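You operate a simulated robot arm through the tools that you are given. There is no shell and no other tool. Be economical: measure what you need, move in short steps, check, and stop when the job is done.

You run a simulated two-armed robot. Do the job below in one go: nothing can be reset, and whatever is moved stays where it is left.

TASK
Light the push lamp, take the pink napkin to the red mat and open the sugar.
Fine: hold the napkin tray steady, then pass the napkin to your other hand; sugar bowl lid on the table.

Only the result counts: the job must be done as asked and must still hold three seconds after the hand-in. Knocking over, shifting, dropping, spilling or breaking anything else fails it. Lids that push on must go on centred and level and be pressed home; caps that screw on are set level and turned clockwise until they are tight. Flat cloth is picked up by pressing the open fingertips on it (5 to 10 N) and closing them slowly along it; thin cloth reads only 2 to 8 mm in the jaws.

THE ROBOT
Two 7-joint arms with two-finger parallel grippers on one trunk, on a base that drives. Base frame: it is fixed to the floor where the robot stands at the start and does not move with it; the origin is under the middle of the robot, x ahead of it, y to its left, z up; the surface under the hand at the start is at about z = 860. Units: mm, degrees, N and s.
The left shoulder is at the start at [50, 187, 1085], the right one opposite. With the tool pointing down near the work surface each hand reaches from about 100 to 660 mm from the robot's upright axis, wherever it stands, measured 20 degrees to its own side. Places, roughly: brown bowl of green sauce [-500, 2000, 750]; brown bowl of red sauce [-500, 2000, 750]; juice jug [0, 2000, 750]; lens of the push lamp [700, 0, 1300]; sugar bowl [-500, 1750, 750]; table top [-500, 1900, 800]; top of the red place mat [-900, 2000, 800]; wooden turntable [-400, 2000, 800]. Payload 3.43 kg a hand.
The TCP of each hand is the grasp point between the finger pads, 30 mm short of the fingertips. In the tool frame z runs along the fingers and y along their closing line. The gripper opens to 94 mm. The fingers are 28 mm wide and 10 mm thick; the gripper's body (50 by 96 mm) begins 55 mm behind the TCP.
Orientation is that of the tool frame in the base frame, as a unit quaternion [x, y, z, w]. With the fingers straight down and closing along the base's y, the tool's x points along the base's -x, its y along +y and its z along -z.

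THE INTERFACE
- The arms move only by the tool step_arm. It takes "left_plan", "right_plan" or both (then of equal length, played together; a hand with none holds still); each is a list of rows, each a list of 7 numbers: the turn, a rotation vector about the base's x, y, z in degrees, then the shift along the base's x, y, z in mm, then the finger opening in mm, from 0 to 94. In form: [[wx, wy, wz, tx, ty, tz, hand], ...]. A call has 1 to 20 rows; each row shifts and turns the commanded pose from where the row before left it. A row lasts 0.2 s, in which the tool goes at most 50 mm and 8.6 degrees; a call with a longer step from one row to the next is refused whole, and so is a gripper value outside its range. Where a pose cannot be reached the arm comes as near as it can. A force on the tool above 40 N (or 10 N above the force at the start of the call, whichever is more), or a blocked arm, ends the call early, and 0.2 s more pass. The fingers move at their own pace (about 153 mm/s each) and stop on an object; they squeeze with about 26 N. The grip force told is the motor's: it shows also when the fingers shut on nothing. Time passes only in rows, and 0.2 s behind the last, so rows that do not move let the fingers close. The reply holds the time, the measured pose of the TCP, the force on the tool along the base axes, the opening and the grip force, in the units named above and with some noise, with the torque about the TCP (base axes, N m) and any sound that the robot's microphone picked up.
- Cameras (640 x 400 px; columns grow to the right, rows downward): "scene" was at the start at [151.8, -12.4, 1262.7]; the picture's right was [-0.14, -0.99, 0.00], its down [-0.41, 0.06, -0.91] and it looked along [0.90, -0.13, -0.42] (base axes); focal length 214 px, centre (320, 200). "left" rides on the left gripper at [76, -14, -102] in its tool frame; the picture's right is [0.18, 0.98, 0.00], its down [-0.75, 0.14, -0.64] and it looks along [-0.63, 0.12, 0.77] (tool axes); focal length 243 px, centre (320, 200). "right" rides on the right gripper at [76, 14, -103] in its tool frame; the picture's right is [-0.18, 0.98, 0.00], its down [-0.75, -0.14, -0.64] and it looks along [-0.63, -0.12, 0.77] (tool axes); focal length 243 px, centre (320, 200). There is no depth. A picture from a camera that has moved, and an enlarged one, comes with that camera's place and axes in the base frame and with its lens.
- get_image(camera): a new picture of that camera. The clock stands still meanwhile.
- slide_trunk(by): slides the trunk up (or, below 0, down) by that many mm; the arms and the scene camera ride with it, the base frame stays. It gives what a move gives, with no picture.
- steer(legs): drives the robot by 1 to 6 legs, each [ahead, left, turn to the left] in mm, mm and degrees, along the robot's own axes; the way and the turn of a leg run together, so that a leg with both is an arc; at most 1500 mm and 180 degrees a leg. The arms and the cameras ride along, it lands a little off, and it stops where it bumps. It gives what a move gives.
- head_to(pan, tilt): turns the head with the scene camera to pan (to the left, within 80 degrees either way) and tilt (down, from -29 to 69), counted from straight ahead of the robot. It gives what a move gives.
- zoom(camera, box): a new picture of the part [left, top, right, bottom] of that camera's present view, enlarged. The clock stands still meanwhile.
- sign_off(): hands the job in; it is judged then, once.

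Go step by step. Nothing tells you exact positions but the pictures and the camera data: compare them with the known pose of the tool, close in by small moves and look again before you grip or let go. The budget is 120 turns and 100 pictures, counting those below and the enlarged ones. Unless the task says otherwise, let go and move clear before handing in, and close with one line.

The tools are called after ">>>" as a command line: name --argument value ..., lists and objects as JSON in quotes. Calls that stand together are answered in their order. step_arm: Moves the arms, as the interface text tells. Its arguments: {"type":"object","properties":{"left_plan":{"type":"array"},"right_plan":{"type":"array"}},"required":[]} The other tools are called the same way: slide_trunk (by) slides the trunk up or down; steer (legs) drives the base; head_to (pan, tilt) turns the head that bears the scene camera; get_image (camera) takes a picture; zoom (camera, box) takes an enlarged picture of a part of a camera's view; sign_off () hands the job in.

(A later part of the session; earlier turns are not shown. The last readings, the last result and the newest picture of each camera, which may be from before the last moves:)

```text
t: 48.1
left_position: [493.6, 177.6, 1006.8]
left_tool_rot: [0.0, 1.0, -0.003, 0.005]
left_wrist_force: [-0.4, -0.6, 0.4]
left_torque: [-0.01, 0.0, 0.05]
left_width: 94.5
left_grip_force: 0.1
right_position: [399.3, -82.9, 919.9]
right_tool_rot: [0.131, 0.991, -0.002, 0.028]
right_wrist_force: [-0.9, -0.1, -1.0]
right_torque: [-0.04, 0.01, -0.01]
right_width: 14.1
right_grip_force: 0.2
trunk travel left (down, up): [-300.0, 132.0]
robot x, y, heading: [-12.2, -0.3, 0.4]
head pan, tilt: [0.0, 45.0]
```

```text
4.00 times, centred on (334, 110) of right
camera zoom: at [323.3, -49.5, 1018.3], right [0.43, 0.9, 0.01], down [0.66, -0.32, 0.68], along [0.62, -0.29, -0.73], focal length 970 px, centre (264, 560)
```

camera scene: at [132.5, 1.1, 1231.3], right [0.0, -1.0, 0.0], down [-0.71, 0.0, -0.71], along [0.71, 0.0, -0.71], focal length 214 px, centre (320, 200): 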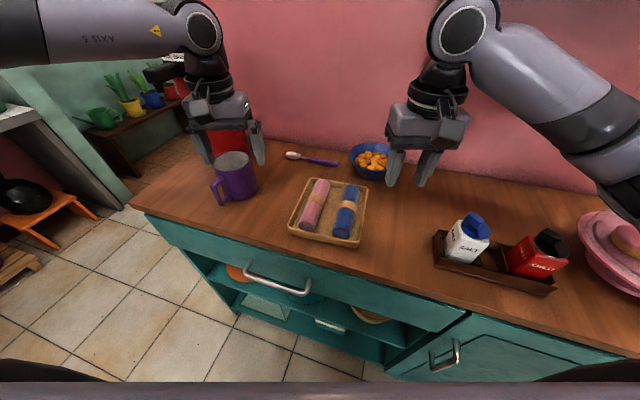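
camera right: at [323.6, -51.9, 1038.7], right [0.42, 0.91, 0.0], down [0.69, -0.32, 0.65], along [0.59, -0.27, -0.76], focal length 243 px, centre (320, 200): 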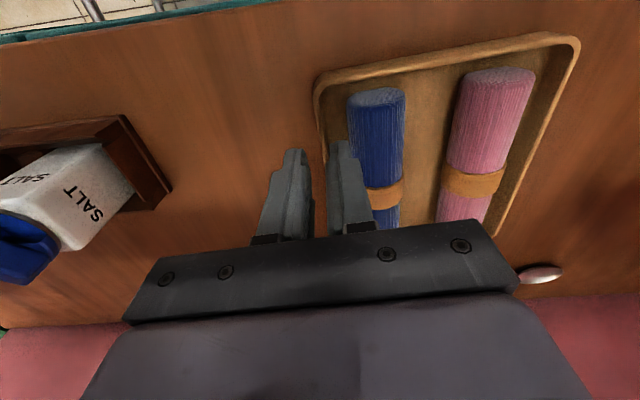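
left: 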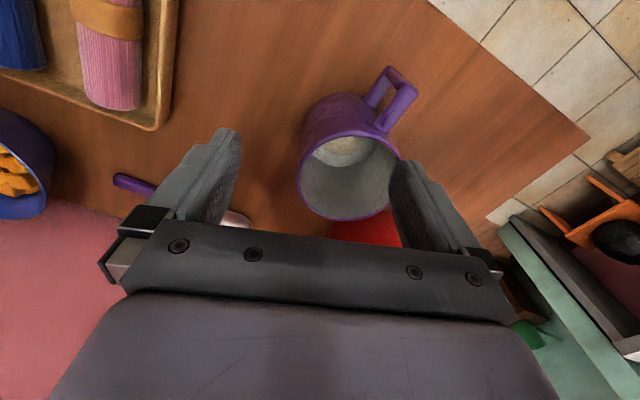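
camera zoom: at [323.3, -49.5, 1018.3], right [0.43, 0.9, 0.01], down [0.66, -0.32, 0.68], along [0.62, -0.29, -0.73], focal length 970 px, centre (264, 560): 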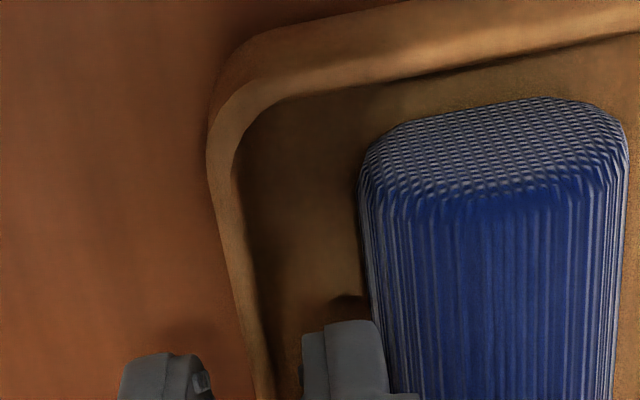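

The whole robot seems to be lifting slightly: the right arm is pressing on something while the tool feels nothing. I raise the hand back at once and look to the right.

>>> step_arm --right_plan '[[0, 0, 0, 0, 0, 10, 14], [0, 0, 0, 0, 0, 15, 14], [0, 0, 0, 0, 0, 15, 14], [0, 0, 0, 0, 0, 15, 14]]'

>>> head_to --pan -50 --tilt 35

>>> get_image --camera "scene"

```text
t: 49.1
left_position: [498.3, 175.1, 996.9]
left_tool_rot: [0.0, 1.0, 0.0, 0.0]
left_wrist_force: [0.0, 0.6, -0.5]
left_torque: [0.01, -0.02, 0.0]
left_width: 94.0
left_grip_force: 0.1
right_position: [395.2, -82.8, 950.4]
right_tool_rot: [0.124, 0.992, -0.001, -0.002]
right_wrist_force: [0.0, -0.3, 1.1]
right_torque: [0.02, -0.03, 0.02]
right_width: 14.0
right_grip_force: 0.0
trunk travel left (down, up): [-300.0, 132.0]
robot x, y, heading: [-7.2, 3.5, 0.0]
head pan, tilt: [0.0, 45.0]
```

```text
t: 50.3
left_position: [499.2, 174.4, 998.8]
left_tool_rot: [0.0, 1.0, 0.0, 0.0]
left_wrist_force: [0.2, 0.0, -0.4]
left_torque: [0.02, -0.01, 0.03]
left_width: 94.0
left_grip_force: 0.0
right_position: [396.0, -83.4, 954.2]
right_tool_rot: [0.124, 0.992, 0.0, 0.0]
right_wrist_force: [0.5, -0.8, -0.9]
right_torque: [0.05, -0.02, 0.02]
right_width: 14.0
right_grip_force: 0.1
trunk travel left (down, up): [-300.0, 132.0]
robot x, y, heading: [-9.6, -0.6, 0.1]
head pan, tilt: [-50.0, 35.0]
```

```text
68 pictures are left
camera scene: at [107.8, -66.4, 1246.2], right [-0.77, -0.64, 0.0], down [-0.37, 0.44, -0.82], along [0.53, -0.63, -0.57], focal length 214 px, centre (320, 200)
```

scene: 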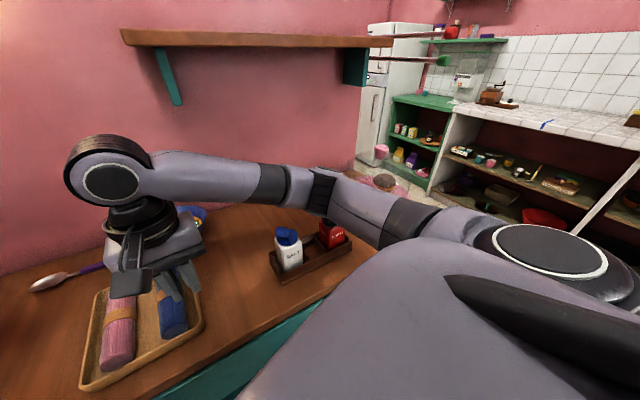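

I check what the elbow is near: the cake dome.

>>> zoom --camera "scene" --box '[260, 130, 452, 250]'

```text
3.33 times, centred on (356, 190) of scene
camera zoom: at [107.8, -66.4, 1246.2], right [-0.77, -0.64, 0.0], down [-0.37, 0.44, -0.82], along [0.53, -0.63, -0.57], focal length 715 px, centre (200, 233)
```

zoom: 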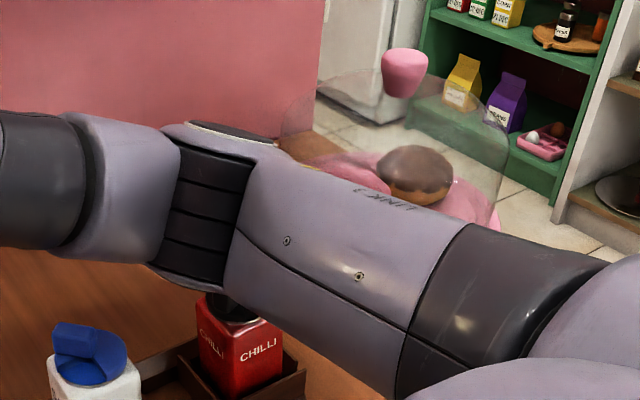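

The elbow was resting on the chilli shaker's lid; it still stands. I raise the trunk by 110 so the elbow rides higher, then bring the hand back down and look again.

>>> slide_trunk --by 110

>>> step_arm --right_plan '[[0, 0, 0, 0, 0, -20, 14], [0, 0, 0, 0, 0, -20, 14], [0, 0, 0, 0, 0, -20, 14], [0, 0, 0, 0, 0, -20, 14], [0, 0, 0, 0, 0, -20, 14], [0, 0, 0, 0, 0, -20, 14], [0, 0, 0, 0, 0, 0, 14]]'

>>> get_image --camera "scene"

```text
t: 51.7
left_position: [500.1, 173.5, 1108.5]
left_tool_rot: [-0.001, 1.0, 0.0, -0.001]
left_wrist_force: [-0.3, -0.4, 0.0]
left_torque: [0.01, -0.01, 0.01]
left_width: 94.1
left_grip_force: 0.1
right_position: [396.6, -81.8, 1064.1]
right_tool_rot: [0.124, 0.992, 0.0, 0.0]
right_wrist_force: [0.2, 0.6, -0.3]
right_torque: [-0.05, 0.02, 0.01]
right_width: 13.9
right_grip_force: 0.0
trunk travel left (down, up): [-410.0, 22.0]
robot x, y, heading: [-9.3, 0.4, 0.0]
head pan, tilt: [-50.0, 35.0]
```

```text
t: 53.3
left_position: [500.1, 173.1, 1108.6]
left_tool_rot: [-0.001, 1.0, 0.0, 0.001]
left_wrist_force: [0.0, 0.3, 0.0]
left_torque: [-0.01, -0.04, -0.01]
left_width: 94.2
left_grip_force: 0.0
right_position: [396.3, -82.1, 944.5]
right_tool_rot: [0.125, 0.992, 0.0, 0.0]
right_wrist_force: [1.0, 0.7, -0.3]
right_torque: [0.0, -0.04, -0.01]
right_width: 13.8
right_grip_force: 0.0
trunk travel left (down, up): [-410.0, 22.0]
robot x, y, heading: [-12.5, -1.6, 0.2]
head pan, tilt: [-50.0, 35.0]
```

```text
66 pictures are left
camera scene: at [107.8, -66.4, 1356.2], right [-0.77, -0.64, 0.0], down [-0.37, 0.44, -0.82], along [0.53, -0.63, -0.57], focal length 214 px, centre (320, 200)
```

scene: 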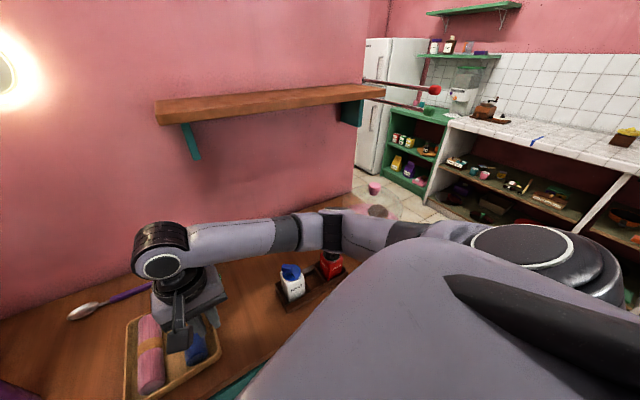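

The elbow has more clearance now. I turn the head back and re-check finger centring on the rim.

>>> head_to --pan 0 --tilt 50

>>> step_arm --right_plan '[[0, 0, 0, 0, 0, -10, 14], [0, 0, 0, 0, 0, -10, 14], [0, 0, 0, 0, 0, -5, 14], [0, 0, 0, 0, 0, 0, 14]]'

>>> get_image --camera "scene"

>>> zoom --camera "right" --box '[270, 60, 398, 160]'

```text
t: 54.5
left_position: [499.3, 173.4, 1109.3]
left_tool_rot: [-0.001, 1.0, 0.0, 0.0]
left_wrist_force: [0.2, 0.9, -0.5]
left_torque: [0.01, -0.01, 0.0]
left_width: 94.2
left_grip_force: 0.1
right_position: [395.9, -82.7, 944.7]
right_tool_rot: [0.124, 0.992, 0.0, 0.0]
right_wrist_force: [-0.4, 0.0, -1.0]
right_torque: [-0.03, -0.03, 0.02]
right_width: 14.1
right_grip_force: 0.1
trunk travel left (down, up): [-410.0, 22.0]
robot x, y, heading: [-9.1, 1.1, 0.2]
head pan, tilt: [0.0, 50.0]
```

```text
t: 55.5
left_position: [498.7, 172.8, 1108.4]
left_tool_rot: [-0.001, 1.0, 0.0, 0.0]
left_wrist_force: [-0.1, -0.1, 0.5]
left_torque: [-0.03, 0.0, -0.03]
left_width: 94.2
left_grip_force: 0.1
right_position: [395.9, -82.7, 919.6]
right_tool_rot: [0.125, 0.992, -0.001, 0.0]
right_wrist_force: [-0.2, 0.2, 0.4]
right_torque: [-0.02, -0.04, -0.02]
right_width: 14.1
right_grip_force: 0.0
trunk travel left (down, up): [-410.0, 22.0]
robot x, y, heading: [-11.4, 0.3, 0.3]
head pan, tilt: [0.0, 50.0]
```

```text
65 pictures are left
camera scene: at [128.1, 1.0, 1334.4], right [0.0, -1.0, 0.0], down [-0.77, 0.0, -0.64], along [0.64, 0.0, -0.77], focal length 214 px, centre (320, 200)
```

scene: 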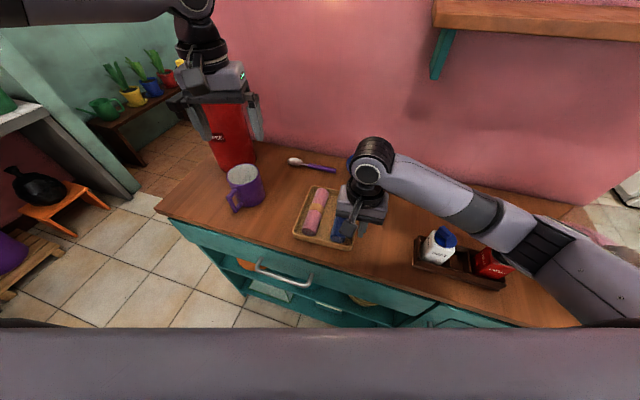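

```text
4.00 times, centred on (334, 110) of right
camera zoom: at [324.7, -50.7, 1021.9], right [0.42, 0.91, 0.0], down [0.69, -0.32, 0.64], along [0.58, -0.27, -0.77], focal length 970 px, centre (264, 560)
```

zoom: 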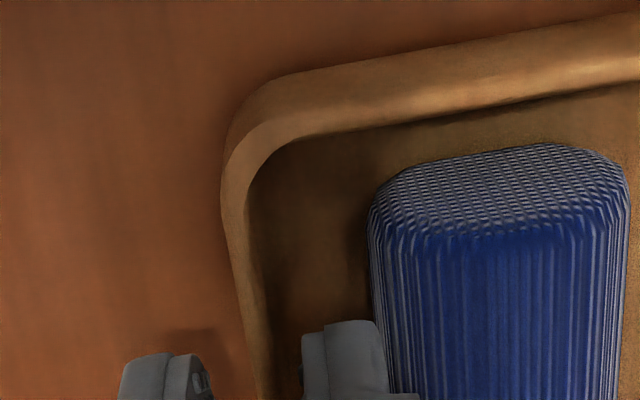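

The rim runs midway between the tips now. I descend 19 mm in small steps and close gently on the wall.

>>> step_arm --right_plan '[[0, 0, 0, 0, 0, -6, 14], [0, 0, 0, 0, 0, -6, 14], [0, 0, 0, 0, 0, -6, 14], [0, 0, 0, 0, 0, 0, 14]]'

>>> zoom --camera "right" --box '[270, 60, 398, 160]'

>>> zoom --camera "scene" --box '[286, 175, 382, 255]'

```text
t: 56.5
left_position: [500.3, 172.9, 1109.1]
left_tool_rot: [-0.001, 1.0, 0.0, 0.0]
left_wrist_force: [0.1, 0.4, -0.4]
left_torque: [-0.03, -0.01, 0.02]
left_width: 94.1
left_grip_force: 0.0
right_position: [393.9, -82.0, 902.3]
right_tool_rot: [0.125, 0.992, 0.0, 0.0]
right_wrist_force: [-0.5, 0.4, -0.6]
right_torque: [0.02, 0.0, -0.01]
right_width: 13.9
right_grip_force: 0.1
trunk travel left (down, up): [-410.0, 22.0]
robot x, y, heading: [-10.6, 0.1, -0.1]
head pan, tilt: [0.0, 50.0]
```

```text
4.00 times, centred on (334, 110) of right
camera zoom: at [323.8, -49.7, 1004.2], right [0.42, 0.91, 0.0], down [0.69, -0.32, 0.64], along [0.58, -0.27, -0.77], focal length 970 px, centre (264, 560)
```

zoom: 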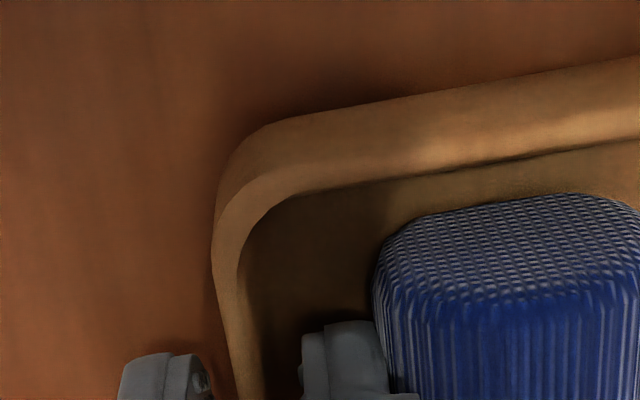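

```text
5.00 times, centred on (334, 215) of scene
camera zoom: at [128.1, 1.0, 1334.5], right [0.0, -1.0, 0.0], down [-0.77, 0.0, -0.64], along [0.64, 0.0, -0.77], focal length 1072 px, centre (250, 125)
```

zoom: 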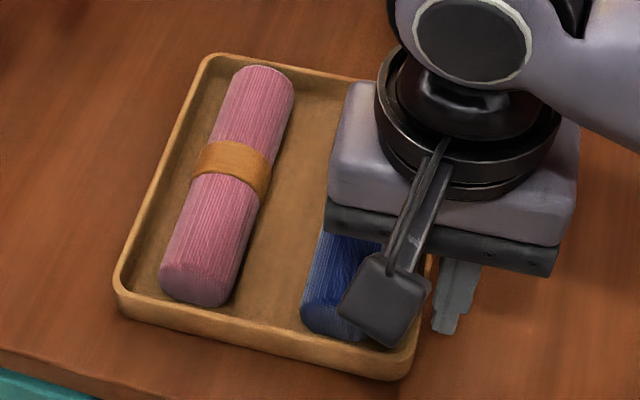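

Nearly centred; I shift 1.5 mm outward and close on the wall.

>>> step_arm --right_plan '[[0, 0, 0, -0.3, -1.4, 0, 14], [0, 0, 0, 0, 0, 0, 9], [0, 0, 0, 0, 0, 0, 6], [0, 0, 0, 0, 0, 0, 3], [0, 0, 0, 0, 0, 0, 0], [0, 0, 0, 0, 0, 0, 0]]'

>>> zoom --camera "scene" --box '[286, 175, 382, 255]'

>>> get_image --camera "right"

```text
t: 57.9
left_position: [500.6, 174.0, 1109.7]
left_tool_rot: [-0.001, 1.0, 0.0, 0.0]
left_wrist_force: [0.2, 0.2, -0.9]
left_torque: [0.0, 0.0, 0.0]
left_width: 94.2
left_grip_force: 0.1
right_position: [394.1, -82.8, 900.9]
right_tool_rot: [0.124, 0.992, 0.0, -0.001]
right_wrist_force: [1.6, 0.7, 0.9]
right_torque: [0.04, -0.01, -0.08]
right_width: 3.5
right_grip_force: 26.0
trunk travel left (down, up): [-410.0, 22.0]
robot x, y, heading: [-8.3, 2.0, -0.0]
head pan, tilt: [0.0, 50.0]
```

```text
5.00 times, centred on (334, 215) of scene
camera zoom: at [128.1, 1.1, 1334.5], right [0.0, -1.0, 0.0], down [-0.77, 0.0, -0.64], along [0.64, 0.0, -0.77], focal length 1072 px, centre (250, 125)
```

zoom: 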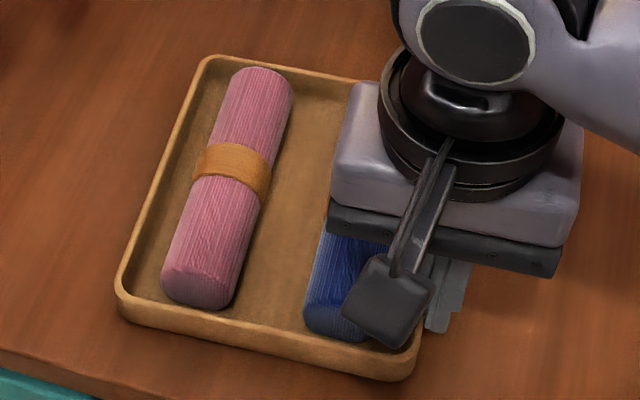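

```text
60 pictures are left
camera right: at [323.4, -51.0, 1004.2], right [0.42, 0.91, 0.0], down [0.69, -0.32, 0.64], along [0.58, -0.27, -0.77], focal length 243 px, centre (320, 200)
```

right: 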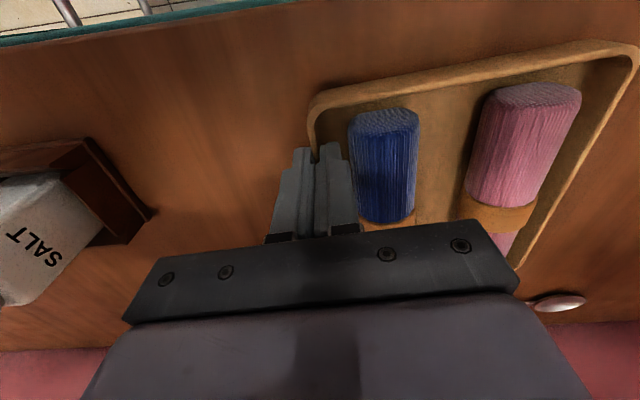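

The tray wall is gripped (3.5 mm) and the tray stayed in place. Now I bring the left hand over the pink roll's near half at about [436, 17], yawed -16°.

>>> step_arm --left_plan '[[0, 0, -2, -8, -20, 0, 46], [0, 0, -2, -8, -20, 0, 46], [0, 0, -2, -8, -20, -8, 46], [0, 0, -2, -8, -20, -8, 46], [0, 0, -2, -8, -20, -12, 46], [0, 0, -2, -8, -20, -12, 46], [0, 0, -2, -8, -20, -20, 46], [0, 0, -2, -8, -16, -20, 46], [0, 0, 0, 0, 0, -20, 46], [0, 0, 0, 0, 0, -20, 46], [0, 0, 0, 0, 0, -20, 46], [0, 0, 0, 0, 0, -20, 46], [0, 0, 0, 0, 0, 0, 46]]'

>>> get_image --camera "left"

>>> get_image --camera "scene"

```text
t: 60.7
left_position: [435.6, 16.2, 950.2]
left_tool_rot: [0.139, 0.99, 0.0, 0.0]
left_wrist_force: [0.4, 0.3, -1.3]
left_torque: [-0.03, 0.02, -0.03]
left_width: 46.0
left_grip_force: 0.1
right_position: [395.1, -83.7, 901.4]
right_tool_rot: [0.125, 0.992, 0.0, -0.001]
right_wrist_force: [0.8, -0.2, 1.9]
right_torque: [0.01, 0.0, -0.04]
right_width: 3.5
right_grip_force: 25.8
trunk travel left (down, up): [-410.0, 22.0]
robot x, y, heading: [-8.3, 0.6, 0.1]
head pan, tilt: [0.0, 50.0]
```

```text
59 pictures are left
camera left: at [358.0, 24.8, 1053.8], right [0.09, 1.0, 0.0], down [0.76, -0.07, 0.64], along [0.64, -0.06, -0.77], focal length 243 px, centre (320, 200)
```

left: 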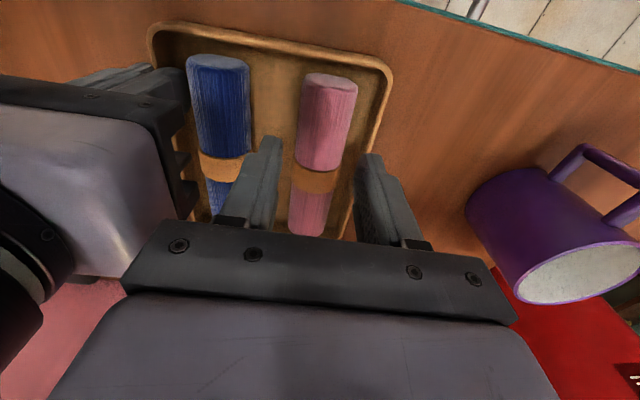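

```text
58 pictures are left
camera scene: at [128.1, 1.0, 1334.5], right [0.0, -1.0, 0.0], down [-0.77, 0.0, -0.64], along [0.64, 0.0, -0.77], focal length 214 px, centre (320, 200)
```

scene: 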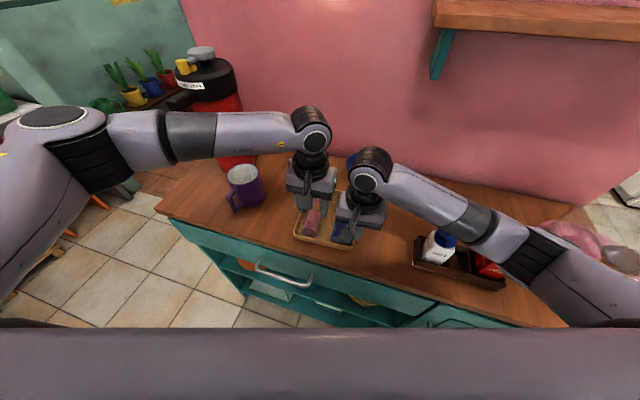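

The roll is about 4 mm left of the finger midline. I shift, narrow the opening a bit and descend to just above it to verify.

>>> step_arm --left_plan '[[0, 0, 0, 1, 4, -10, 43], [0, 0, 0, 0, 0, -10, 43], [0, 0, 0, 0, 0, 0, 43]]'

>>> zoom --camera "left" --box '[220, 40, 412, 190]'

```text
t: 61.5
left_position: [434.6, 21.5, 928.9]
left_tool_rot: [0.138, 0.99, 0.0, 0.001]
left_wrist_force: [-0.3, 0.2, 1.5]
left_torque: [0.0, 0.0, 0.01]
left_width: 42.7
left_grip_force: 0.0
right_position: [394.6, -82.4, 900.9]
right_tool_rot: [0.124, 0.992, 0.0, 0.0]
right_wrist_force: [0.7, -0.4, 1.6]
right_torque: [0.02, 0.01, -0.03]
right_width: 3.7
right_grip_force: 26.4
trunk travel left (down, up): [-410.0, 22.0]
robot x, y, heading: [-10.0, 3.2, -0.2]
head pan, tilt: [0.0, 50.0]
```

```text
2.67 times, centred on (316, 115) of left
camera zoom: at [359.8, 29.7, 1033.1], right [0.09, 1.0, 0.0], down [0.76, -0.07, 0.64], along [0.64, -0.06, -0.77], focal length 647 px, centre (331, 427)
```

zoom: 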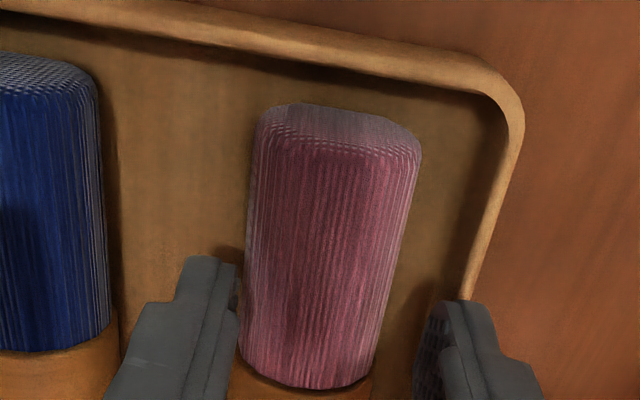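

Fingers straddle the roll and clear the tray wall. I shift 1.5 mm, descend to z≈901 and close.

>>> step_arm --left_plan '[[0, 0, 0, 0, -1.5, -8, 43], [0, 0, 0, 0, 0, -8, 43], [0, 0, 0, 0, 0, -6, 43], [0, 0, 0, 0, 0, -5, 43], [0, 0, 0, 0, 0, 0, 43], [0, 0, 0, 0, 0, 0, 34], [0, 0, 0, 0, 0, 0, 28], [0, 0, 0, 0, 0, 0, 20], [0, 0, 0, 0, 0, 0, 10], [0, 0, 0, 0, 0, 0, 10]]'

>>> zoom --camera "left" --box '[160, 10, 416, 210]'

```text
t: 63.7
left_position: [435.7, 20.9, 904.2]
left_tool_rot: [0.139, 0.99, 0.0, -0.001]
left_wrist_force: [0.3, 0.2, 0.5]
left_torque: [0.03, 0.0, 0.05]
left_width: 36.2
left_grip_force: 26.3
right_position: [395.1, -83.4, 901.9]
right_tool_rot: [0.125, 0.992, 0.0, 0.0]
right_wrist_force: [0.4, -0.3, 1.5]
right_torque: [-0.01, -0.01, 0.0]
right_width: 3.6
right_grip_force: 25.9
trunk travel left (down, up): [-410.0, 22.0]
robot x, y, heading: [-9.2, -2.4, 0.0]
head pan, tilt: [0.0, 50.0]
```

```text
2.00 times, centred on (288, 110) of left
camera zoom: at [359.7, 27.9, 1006.2], right [0.09, 1.0, 0.0], down [0.76, -0.07, 0.64], along [0.64, -0.06, -0.77], focal length 485 px, centre (384, 380)
```

zoom: 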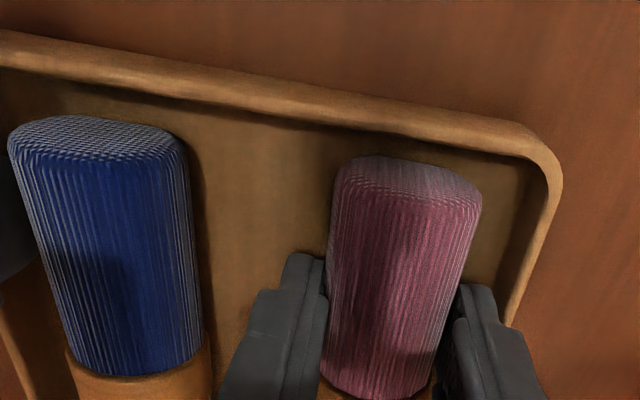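

The roll is held at 36 mm. I lift it straight up while the right hand keeps the tray.

>>> step_arm --left_plan '[[0, 0, 0, 0, 0, 5, 10], [0, 0, 0, 0, 0, 8, 10], [0, 0, 0, 0, 0, 12, 10], [0, 0, 0, 0, 0, 15, 10], [0, 0, 0, 0, 0, 15, 10], [0, 0, 0, 0, 0, 20, 10], [0, 0, 0, 0, 0, 20, 10], [0, 0, 0, 0, 0, 20, 10], [0, 0, 0, 0, 0, 20, 10], [0, 0, 0, 0, 0, 0, 10]]'

>>> get_image --camera "scene"

>>> get_image --camera "left"

```text
t: 65.9
left_position: [437.8, 19.9, 1037.1]
left_tool_rot: [0.138, 0.99, 0.0, 0.0]
left_wrist_force: [-0.4, 0.3, -0.7]
left_torque: [0.01, -0.03, 0.05]
left_width: 36.1
left_grip_force: 26.0
right_position: [394.3, -82.8, 901.8]
right_tool_rot: [0.125, 0.992, 0.0, 0.001]
right_wrist_force: [-0.1, -0.5, 2.0]
right_torque: [-0.01, -0.01, -0.06]
right_width: 3.5
right_grip_force: 26.1
trunk travel left (down, up): [-410.0, 22.0]
robot x, y, heading: [-9.6, 1.1, -0.1]
head pan, tilt: [0.0, 50.0]
```

```text
55 pictures are left
camera scene: at [128.0, 1.0, 1334.5], right [0.0, -1.0, 0.0], down [-0.77, 0.0, -0.64], along [0.64, 0.0, -0.77], focal length 214 px, centre (320, 200)
```

scene: 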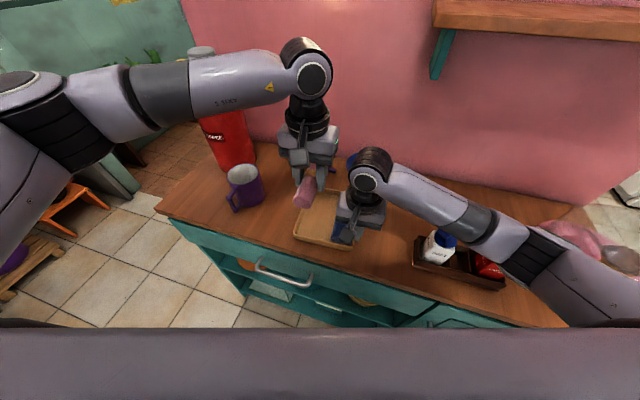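

```text
54 pictures are left
camera left: at [361.6, 27.6, 1141.2], right [0.09, 1.0, 0.0], down [0.76, -0.07, 0.64], along [0.64, -0.06, -0.77], focal length 243 px, centre (320, 200)
```

left: 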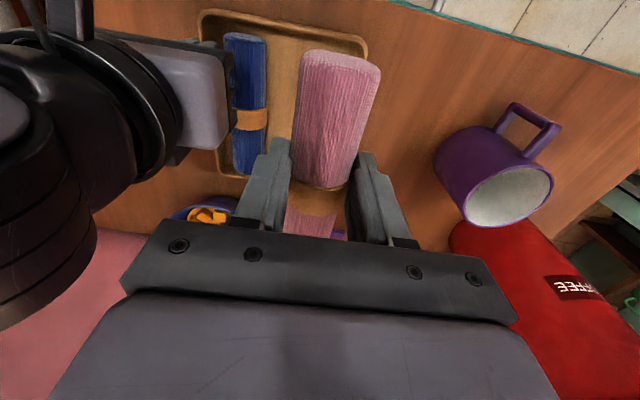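

The napkin is up and the tray stayed put. I release the tray and raise the right hand while moving the left hand a bit left.

>>> step_arm --left_plan '[[0, 0, 0, 0, 15, 10, 10], [0, 0, 0, 0, 15, 10, 10], [0, 0, 0, 0, 15, 10, 10], [0, 0, 0, 0, 15, 10, 10], [0, 0, 0, 0, 0, 10, 10], [0, 0, 0, 0, 0, 10, 10], [0, 0, 0, 0, 0, 0, 10], [0, 0, 0, 0, 0, 0, 10], [0, 0, 0, 0, 0, 0, 10], [0, 0, 0, 0, 0, 0, 10], [0, 0, 0, 0, 0, 0, 10], [0, 0, 0, 0, 0, 0, 10]]' --right_plan '[[0, 0, 0, 0, 0, 0, 7], [0, 0, 0, 0, 0, 0, 11], [0, 0, 0, 0, 0, 0, 11], [0, 0, 0, 0, 0, 5, 11], [0, 0, 0, 0, 0, 10, 11], [0, 0, 0, 0, 0, 15, 11], [0, 0, 0, 0, 0, 20, 30], [0, 0, 0, 0, -5, 30, 50], [0, 0, 0, 0, -10, 30, 50], [0, 0, 0, 0, -10, 30, 50], [0, 0, 0, 0, -10, 30, 50], [0, 0, 0, 0, -10, 30, 50]]'

>>> get_image --camera "scene"

```text
t: 68.5
left_position: [436.0, 79.7, 1095.0]
left_tool_rot: [0.139, 0.99, 0.0, 0.0]
left_wrist_force: [-0.2, 0.4, -0.7]
left_torque: [0.0, -0.02, -0.02]
left_width: 36.3
left_grip_force: 25.8
right_position: [396.4, -129.7, 1101.6]
right_tool_rot: [0.124, 0.992, 0.001, 0.0]
right_wrist_force: [0.3, -0.7, 0.4]
right_torque: [0.0, 0.04, 0.04]
right_width: 50.2
right_grip_force: 0.2
trunk travel left (down, up): [-410.0, 22.0]
robot x, y, heading: [-12.8, -0.8, 0.2]
head pan, tilt: [0.0, 50.0]
```

```text
53 pictures are left
camera scene: at [127.9, 0.9, 1334.4], right [0.0, -1.0, 0.0], down [-0.77, 0.0, -0.64], along [0.64, 0.0, -0.77], focal length 214 px, centre (320, 200)
```

scene: 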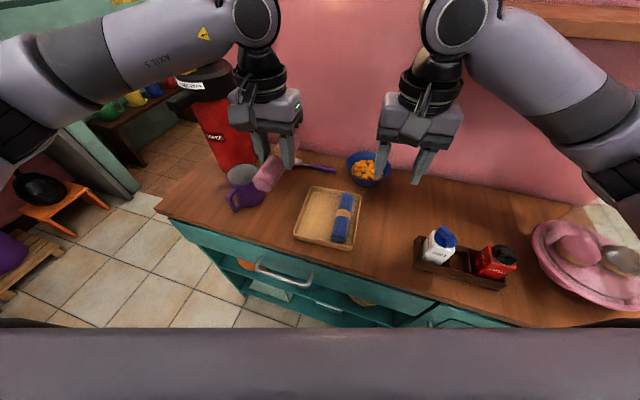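

Tray and blue roll are untouched. I turn both hands so the napkin points toward the right hand, with both cameras facing outward.

>>> step_arm --left_plan '[[0, 0, -7.4, 0, 0, 0, 10], [0, 0, -7.4, 0, 0, 0, 10], [0, 0, -7.4, 0, 0, 0, 10], [0, 0, -7.4, 0, 0, 0, 10], [0, 0, -7.4, 0, 0, 0, 10], [0, 0, -7.4, 0, 0, 0, 10], [0, 0, -7.4, 0, 0, 0, 10], [0, 0, -7.4, 0, 0, 0, 10], [0, 0, -7.4, 0, 0, 0, 10], [0, 0, -7.4, 0, 0, 0, 10], [0, 0, 0, 0, 0, 0, 10], [0, 0, 0, 0, 0, 0, 10], [0, 0, 0, 0, 0, 0, 10], [0, 0, 0, 0, 0, 0, 10]]' --right_plan '[[0, 0, 8, 0, -10, 0, 60], [0, 0, 8, 0, -10, 0, 60], [0, 0, 8, 5, -10, 0, 60], [0, 0, 8, 5, 0, 0, 60], [0, 0, 8, 5, 0, 0, 60], [0, 0, 8, 5, 0, 0, 60], [0, 0, 8, 5, 0, 0, 60], [0, 0, 8, 5, 0, 0, 60], [0, 0, 8, 5, 0, 0, 60], [0, 0, 8, 5, 0, 0, 60], [0, 0, 8, 0, 0, 0, 60], [0, 0, 8, 0, 0, 0, 60], [0, 0, 8.3, 0, 0, 0, 60], [0, 0, 0, 0, 0, 0, 60]]'

>>> get_image --camera "scene"

>>> get_image --camera "right"

```text
t: 71.5
left_position: [434.1, 79.2, 1098.2]
left_tool_rot: [0.53, 0.848, 0.0, 0.0]
left_wrist_force: [-0.4, 0.2, 0.3]
left_torque: [0.01, 0.01, -0.01]
left_width: 36.5
left_grip_force: 25.8
left hand out of reach, approached as far as the arm can: row 7, 8, 9, 10
right_position: [435.3, -159.1, 1102.2]
right_tool_rot: [0.707, -0.707, 0.0, 0.0]
right_wrist_force: [0.2, -0.3, -0.9]
right_torque: [-0.03, 0.05, 0.0]
right_width: 59.9
right_grip_force: 0.1
trunk travel left (down, up): [-410.0, 22.0]
robot x, y, heading: [-7.1, 2.8, 0.0]
head pan, tilt: [0.0, 50.0]
```

```text
52 pictures are left
camera scene: at [128.2, 1.0, 1334.4], right [0.0, -1.0, 0.0], down [-0.77, 0.0, -0.64], along [0.64, 0.0, -0.77], focal length 214 px, centre (320, 200)
```

scene: 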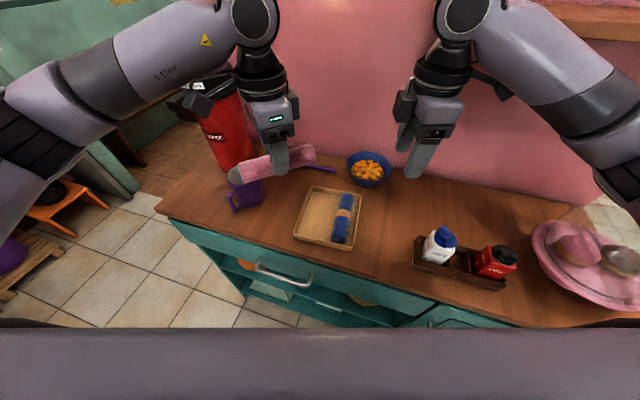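

```text
51 pictures are left
camera right: at [420.8, -235.3, 1204.6], right [-0.98, 0.18, 0.0], down [0.14, 0.75, 0.64], along [0.12, 0.63, -0.77], focal length 243 px, centre (320, 200)
```

right: 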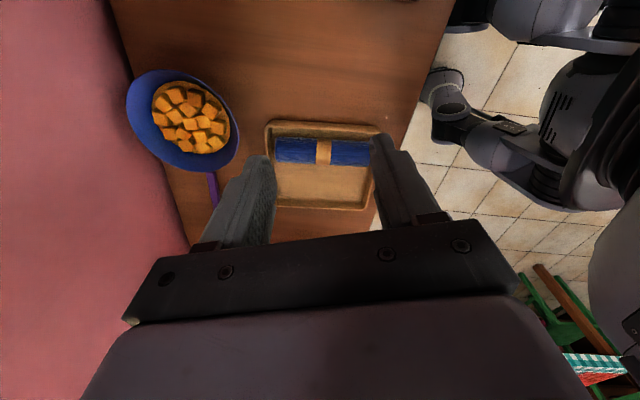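

The left hand stopped at -64° yaw, so I match that: the right hand turns another 26° and lines up along the napkin's axis, off its far end.

>>> step_arm --right_plan '[[0, 0, 5.2, 13, 10, 0, 60], [0, 0, 5.2, 13, 10, 0, 60], [0, 0, 5.2, 13, 20, 0, 60], [0, 0, 5.2, 13, 20, 0, 60], [0, 0, 5.2, 13, 20, -4, 60], [0, 0, 0, 0, 0, 0, 60]]'

>>> get_image --camera "right"

>>> get_image --camera "scene"

```text
t: 72.9
left_position: [433.0, 79.1, 1096.6]
left_tool_rot: [0.53, 0.848, 0.0, 0.0]
left_wrist_force: [0.3, 0.5, -0.5]
left_torque: [0.0, 0.0, 0.01]
left_width: 36.4
left_grip_force: 25.6
right_position: [499.7, -78.0, 1096.1]
right_tool_rot: [0.848, -0.53, 0.0, 0.0]
right_wrist_force: [0.5, -0.3, -0.6]
right_torque: [-0.02, 0.04, 0.01]
right_width: 59.8
right_grip_force: 0.0
trunk travel left (down, up): [-410.0, 22.0]
robot x, y, heading: [-7.4, 0.0, 0.1]
head pan, tilt: [0.0, 50.0]
```

```text
50 pictures are left
camera right: at [519.7, -154.0, 1198.7], right [-0.96, -0.27, 0.0], down [-0.2, 0.74, 0.64], along [-0.17, 0.62, -0.77], focal length 243 px, centre (320, 200)
```

right: 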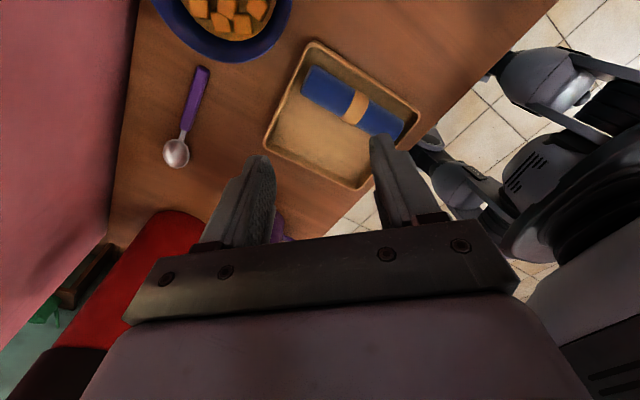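

```text
49 pictures are left
camera scene: at [128.1, 0.8, 1334.5], right [0.0, -1.0, 0.0], down [-0.77, 0.0, -0.64], along [0.64, 0.0, -0.77], focal length 214 px, centre (320, 200)
```

scene: 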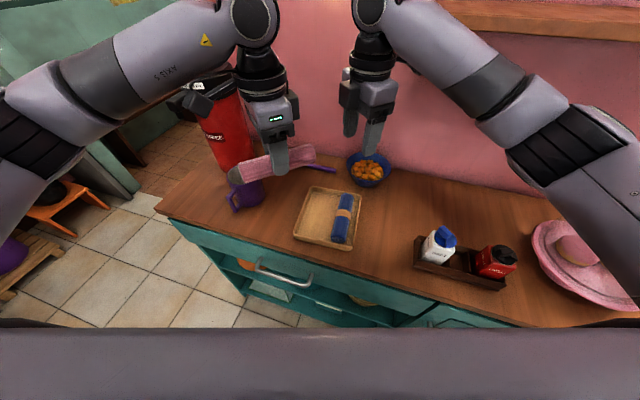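

The roll's far end sticks out about 95 mm from the left hand toward the right. I align with its axis and slide in partway.

>>> step_arm --right_plan '[[0, 0, 0, 7.9, 3.9, 0, 64], [0, 0, 0, -4.4, 9, 0, 64], [0, 0, 0, -4.4, 9, 0, 64], [0, 0, 0, -4.4, 9, 0, 64], [0, 0, 0, -4.4, 9, 0, 64], [0, 0, 0, -4.4, 9, 0, 64], [0, 0, 0, 0, 0, 0, 64]]'

>>> zoom --camera "scene" --box '[220, 50, 420, 200]'

>>> get_image --camera "left"

```text
t: 74.5
left_position: [434.5, 78.3, 1098.2]
left_tool_rot: [0.53, 0.848, -0.001, 0.0]
left_wrist_force: [-0.6, -1.0, 0.6]
left_torque: [0.0, 0.04, 0.0]
left_width: 36.2
left_grip_force: 26.4
right_position: [486.5, -29.4, 1097.0]
right_tool_rot: [0.849, -0.529, 0.0, 0.0]
right_wrist_force: [0.0, -0.6, 1.1]
right_torque: [0.01, -0.04, -0.01]
right_width: 63.7
right_grip_force: 0.2
trunk travel left (down, up): [-410.0, 22.0]
robot x, y, heading: [-8.2, -1.0, -0.0]
head pan, tilt: [0.0, 50.0]
```

```text
2.67 times, centred on (320, 125) of scene
camera zoom: at [128.2, 0.9, 1334.4], right [0.0, -1.0, 0.0], down [-0.77, 0.0, -0.64], along [0.64, 0.0, -0.77], focal length 572 px, centre (320, 400)
```

zoom: 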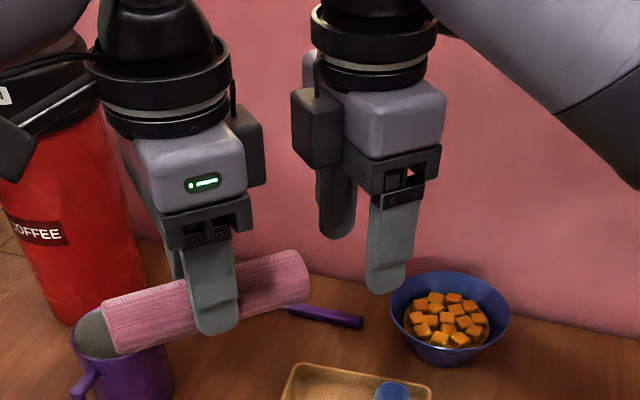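

```text
47 pictures are left
camera left: at [387.7, 142.0, 1201.1], right [0.8, 0.6, 0.0], down [0.46, -0.61, 0.64], along [0.38, -0.52, -0.77], focal length 243 px, centre (320, 200)
```

left: 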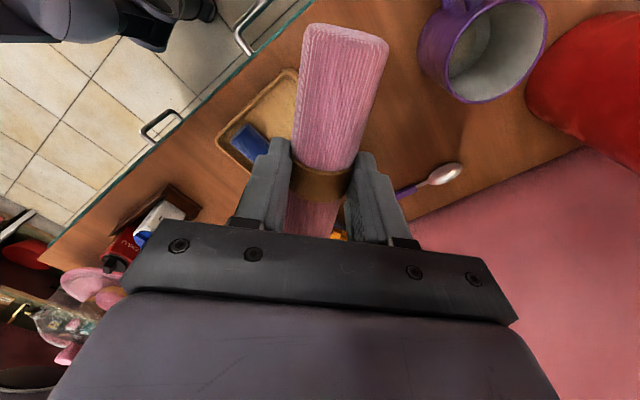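

The left hand holds the roll near its middle, with about 73 mm free. To keep the wrists from touching, I tilt the right hand 25° away, then slide in to about 62 mm from the left hand.

>>> step_arm --right_plan '[[5.6, 2.7, 0, 0, 0, 0, 64], [5.6, 2.7, 0, 0, 0, 0, 64], [5.6, 2.7, 0, 0, 0, 0, 64], [5.6, 2.7, 0, 0, 0, 0, 64], [0, 0, 0, -5, 9, 0, 64], [0, 0, 0, -5, 9, 0, 64], [0, 0, 0, -5, 9, 0, 64], [0, 0, 0, 0, 0, 0, 64]]'

>>> zoom --camera "scene" --box '[220, 50, 420, 200]'

>>> get_image --camera "right"

```text
t: 76.3
left_position: [434.0, 79.3, 1098.0]
left_tool_rot: [0.529, 0.848, 0.0, 0.0]
left_wrist_force: [-0.9, 0.6, -0.9]
left_torque: [0.04, -0.02, -0.01]
left_width: 36.1
left_grip_force: 26.3
right_position: [471.5, -4.0, 1097.4]
right_tool_rot: [0.828, -0.518, -0.182, -0.116]
right_wrist_force: [0.0, -0.2, 1.0]
right_torque: [0.02, 0.02, 0.01]
right_width: 64.0
right_grip_force: 0.0
trunk travel left (down, up): [-410.0, 22.0]
robot x, y, heading: [-11.2, -4.8, -0.1]
head pan, tilt: [0.0, 50.0]
```

```text
2.67 times, centred on (320, 125) of scene
camera zoom: at [128.2, 0.9, 1334.4], right [0.0, -1.0, 0.0], down [-0.77, 0.0, -0.64], along [0.64, 0.0, -0.77], focal length 572 px, centre (320, 400)
```

zoom: 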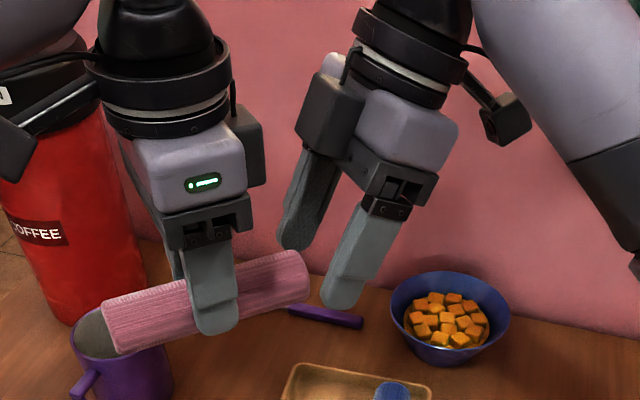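

```text
45 pictures are left
camera right: at [507.2, -111.3, 1158.2], right [-0.96, -0.28, 0.08], down [-0.06, 0.43, 0.9], along [-0.29, 0.86, -0.43], focal length 243 px, centre (320, 200)
```

right: 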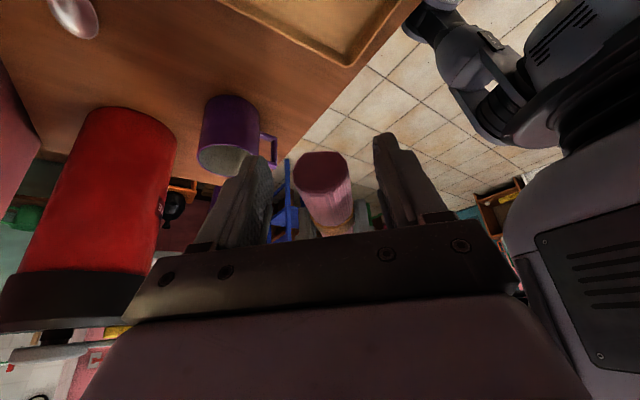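

The roll's end sits centred between the right fingers. I slide in the last 28 mm.

>>> step_arm --right_plan '[[0, 0, 0, -4, 8.5, 0, 64], [0, 0, 0, -4, 8.5, 0, 64], [0, 0, 0, -4, 8.5, 0, 64], [0, 0, 0, 0, 0, 0, 64]]'

>>> zoom --camera "scene" --box '[220, 50, 420, 200]'

>>> get_image --camera "right"

```text
t: 77.3
left_position: [434.1, 79.2, 1097.9]
left_tool_rot: [0.53, 0.848, 0.0, 0.0]
left_wrist_force: [0.4, -0.4, -0.3]
left_torque: [0.02, 0.03, 0.0]
left_width: 36.3
left_grip_force: 25.9
right_position: [460.1, 22.9, 1096.2]
right_tool_rot: [0.828, -0.517, -0.183, -0.115]
right_wrist_force: [0.1, -0.1, -0.6]
right_torque: [0.0, 0.0, -0.02]
right_width: 63.9
right_grip_force: 0.0
trunk travel left (down, up): [-410.0, 22.0]
robot x, y, heading: [-11.7, -1.8, 0.2]
head pan, tilt: [0.0, 50.0]
```

```text
2.67 times, centred on (320, 125) of scene
camera zoom: at [128.2, 0.9, 1334.4], right [0.0, -1.0, 0.0], down [-0.77, 0.0, -0.64], along [0.64, 0.0, -0.77], focal length 572 px, centre (320, 400)
```

zoom: 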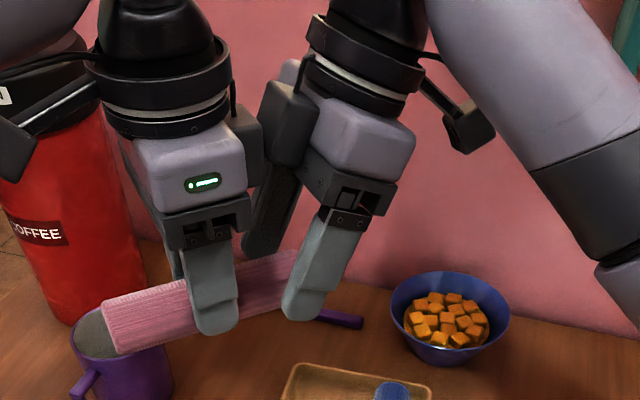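

```text
43 pictures are left
camera right: at [495.9, -85.4, 1158.3], right [-0.96, -0.28, 0.08], down [-0.06, 0.43, 0.9], along [-0.29, 0.86, -0.43], focal length 243 px, centre (320, 200)
```

right: 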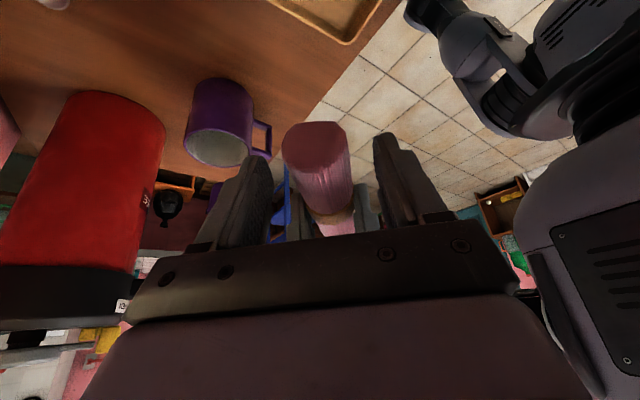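

The roll lies between the right fingers. I close the right hand slowly.

>>> step_arm --right_plan '[[0, 0, 0, 0, 0, 0, 52], [0, 0, 0, 0, 0, 0, 44], [0, 0, 0, 0, 0, 0, 38], [0, 0, 0, 0, 0, 0, 30], [0, 0, 0, 0, 0, 0, 15], [0, 0, 0, 0, 0, 0, 10]]'

>>> zoom --camera "scene" --box '[220, 50, 420, 200]'

```text
t: 78.7
left_position: [433.2, 79.6, 1097.4]
left_tool_rot: [0.53, 0.848, -0.001, 0.0]
left_wrist_force: [-3.5, -2.4, 0.0]
left_torque: [-0.07, 0.12, -0.22]
left_width: 36.2
left_grip_force: 25.5
right_position: [460.9, 22.1, 1097.4]
right_tool_rot: [0.828, -0.518, -0.182, -0.115]
right_wrist_force: [3.7, 1.0, 0.2]
right_torque: [0.02, -0.09, -0.05]
right_width: 36.0
right_grip_force: 25.8
trunk travel left (down, up): [-410.0, 22.0]
robot x, y, heading: [-9.1, -1.5, 0.3]
head pan, tilt: [0.0, 50.0]
```

```text
2.67 times, centred on (320, 125) of scene
camera zoom: at [128.2, 1.0, 1334.4], right [0.0, -1.0, 0.0], down [-0.77, 0.0, -0.64], along [0.64, 0.0, -0.77], focal length 572 px, centre (320, 400)
```

zoom: 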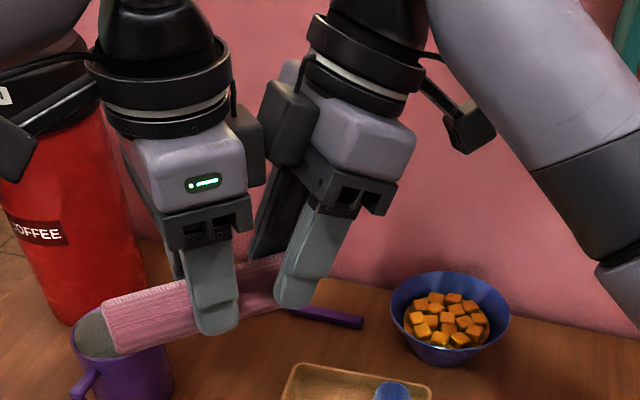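

Both hands hold it at 36 mm. The left hand now opens and lifts clear.

>>> step_arm --left_plan '[[0, 0, 0, 0, 0, 0, 40], [0, 0, 0, 0, 0, 0, 50], [0, 0, 0, 0, 0, 0, 64], [0, 0, 0, 0, 0, 0, 64], [0, 0, 0, -2, 4, 10, 64], [0, 0, 0, -2, 4, 10, 64], [0, 0, 0, -2, 4, 15, 64], [0, 0, 0, -2, 5, 15, 64], [0, 0, 0, -2, 10, 15, 64], [0, 0, 0, -2, 20, 10, 64], [0, 0, 0, 0, 20, 0, 64], [0, 0, 0, 0, 20, 0, 64]]'

>>> get_image --camera "scene"

>>> get_image --camera "right"

```text
t: 81.3
left_position: [400.0, 156.5, 1170.4]
left_tool_rot: [0.529, 0.849, 0.0, 0.0]
left_wrist_force: [-0.1, -0.6, -0.5]
left_torque: [-0.01, 0.01, 0.02]
left_width: 63.9
left_grip_force: 0.0
left hand out of reach, approached as far as the arm can: row 10, 11, 12
right_position: [460.7, 22.3, 1097.6]
right_tool_rot: [0.828, -0.517, -0.183, -0.115]
right_wrist_force: [0.5, 0.3, 0.4]
right_torque: [-0.03, 0.0, -0.01]
right_width: 36.2
right_grip_force: 25.5
trunk travel left (down, up): [-410.0, 22.0]
robot x, y, heading: [-8.4, -2.7, -0.0]
head pan, tilt: [0.0, 50.0]
```

```text
41 pictures are left
camera scene: at [127.9, 1.4, 1334.5], right [0.0, -1.0, 0.0], down [-0.77, 0.0, -0.64], along [0.64, 0.0, -0.77], focal length 214 px, centre (320, 200)
```

scene: 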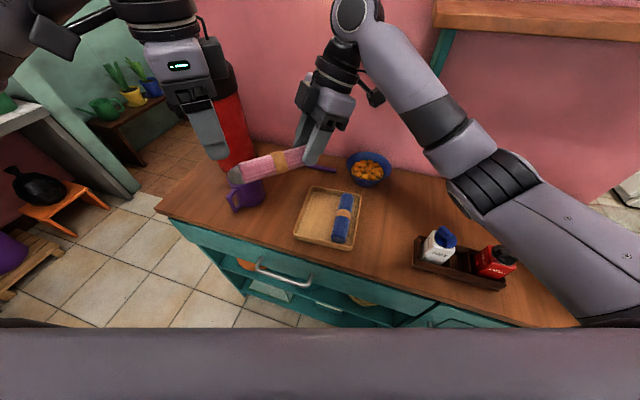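

```text
40 pictures are left
camera right: at [495.8, -85.2, 1158.5], right [-0.96, -0.28, 0.08], down [-0.06, 0.43, 0.9], along [-0.29, 0.86, -0.43], focal length 243 px, centre (320, 200)
```

right: 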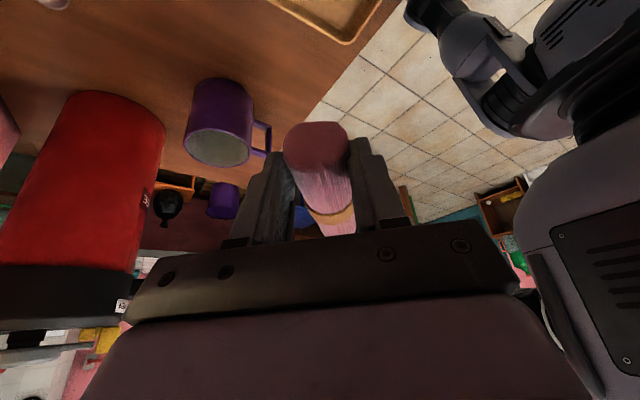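

The right hand has the napkin alone now. I level the right hand, turn it back, and return the left hand to a neutral pose.

>>> step_arm --right_plan '[[-5.6, -2.7, 0, 0, -8, 0, 10], [-5.6, -2.7, 0, 0, -8, 0, 10], [-5.6, -2.7, 0, 0, -8, 0, 10], [-5.6, -2.7, 0, 0, -8, 0, 10], [0, 0, -7.8, -4, -10, 0, 10], [0, 0, -7.8, -4, -10, 0, 10], [0, 0, -7.8, -4, -10, 0, 10], [0, 0, -7.8, -4, -10, 0, 10], [0, 0, -7.8, -4, -10, 0, 10], [0, 0, -7.8, -4, -10, 0, 10], [0, 0, -7.8, -4, -10, 0, 10], [0, 0, -7.8, -4, -10, 0, 10], [0, 0, -7.8, -4, -10, 0, 10], [0, 0, -7.8, -4, -10, 0, 10], [0, 0, -7.8, -4, -10, 0, 10], [0, 0, -7.8, -4, -10, 0, 10], [0, 0, -7.8, -4, -10, 0, 10], [0, 0, -7.8, -4, -10, 0, 10], [0, 0, -7.0, 0, 0, 0, 10]]' --left_plan '[[0, 0, 0, 0, 0, 0, 64], [0, 0, 0, 0, 0, 0, 64], [0, 0, 0, 0, 0, 0, 64], [0, 0, 0, 0, 0, 0, 64], [0, 0, 8, 0, 3, -6, 64], [0, 0, 8, 0, 3, -6, 64], [0, 0, 8, 0, 3, -6, 64], [0, 0, 8, 0, 3, -6, 64], [0, 0, 8, 0, 3, -6, 64], [0, 0, 8, 0, 3, -6, 64], [0, 0, 8, 0, 3, -6, 64], [0, 0, 8, 0, 3, -6, 64], [0, 0, 0, 0, 0, 0, 64], [0, 0, 0, 0, 0, 0, 64], [0, 0, 0, 0, 0, 0, 64], [0, 0, 0, 0, 0, 0, 64], [0, 0, 0, 0, 0, 0, 64], [0, 0, 0, 0, 0, 0, 64], [0, 0, 0, 0, 0, 0, 64]]'

>>> get_image --camera "scene"

```text
t: 85.3
left_position: [400.0, 181.3, 1122.8]
left_tool_rot: [-0.001, 1.0, 0.0, 0.0]
left_wrist_force: [0.4, 0.6, 0.2]
left_torque: [0.0, 0.01, -0.04]
left_width: 64.0
left_grip_force: 0.0
right_position: [403.7, -148.9, 1096.6]
right_tool_rot: [0.002, 1.0, 0.0, 0.0]
right_wrist_force: [-0.9, 0.2, 1.1]
right_torque: [0.02, 0.02, -0.01]
right_width: 35.9
right_grip_force: 26.2
trunk travel left (down, up): [-410.0, 22.0]
robot x, y, heading: [-8.5, 3.1, -0.1]
head pan, tilt: [0.0, 50.0]
```

```text
39 pictures are left
camera scene: at [128.2, 1.1, 1334.4], right [0.0, -1.0, 0.0], down [-0.77, 0.0, -0.64], along [0.64, 0.0, -0.77], focal length 214 px, centre (320, 200)
```

scene: 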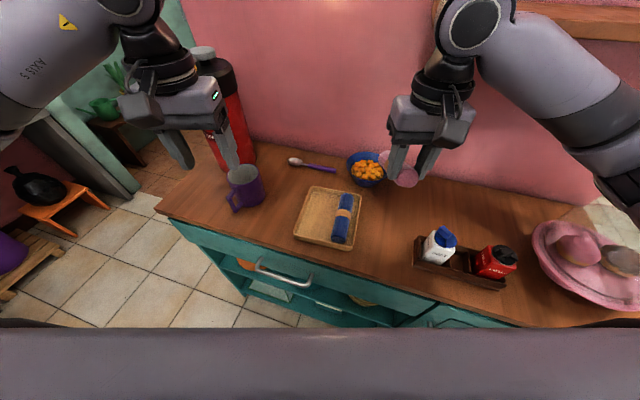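

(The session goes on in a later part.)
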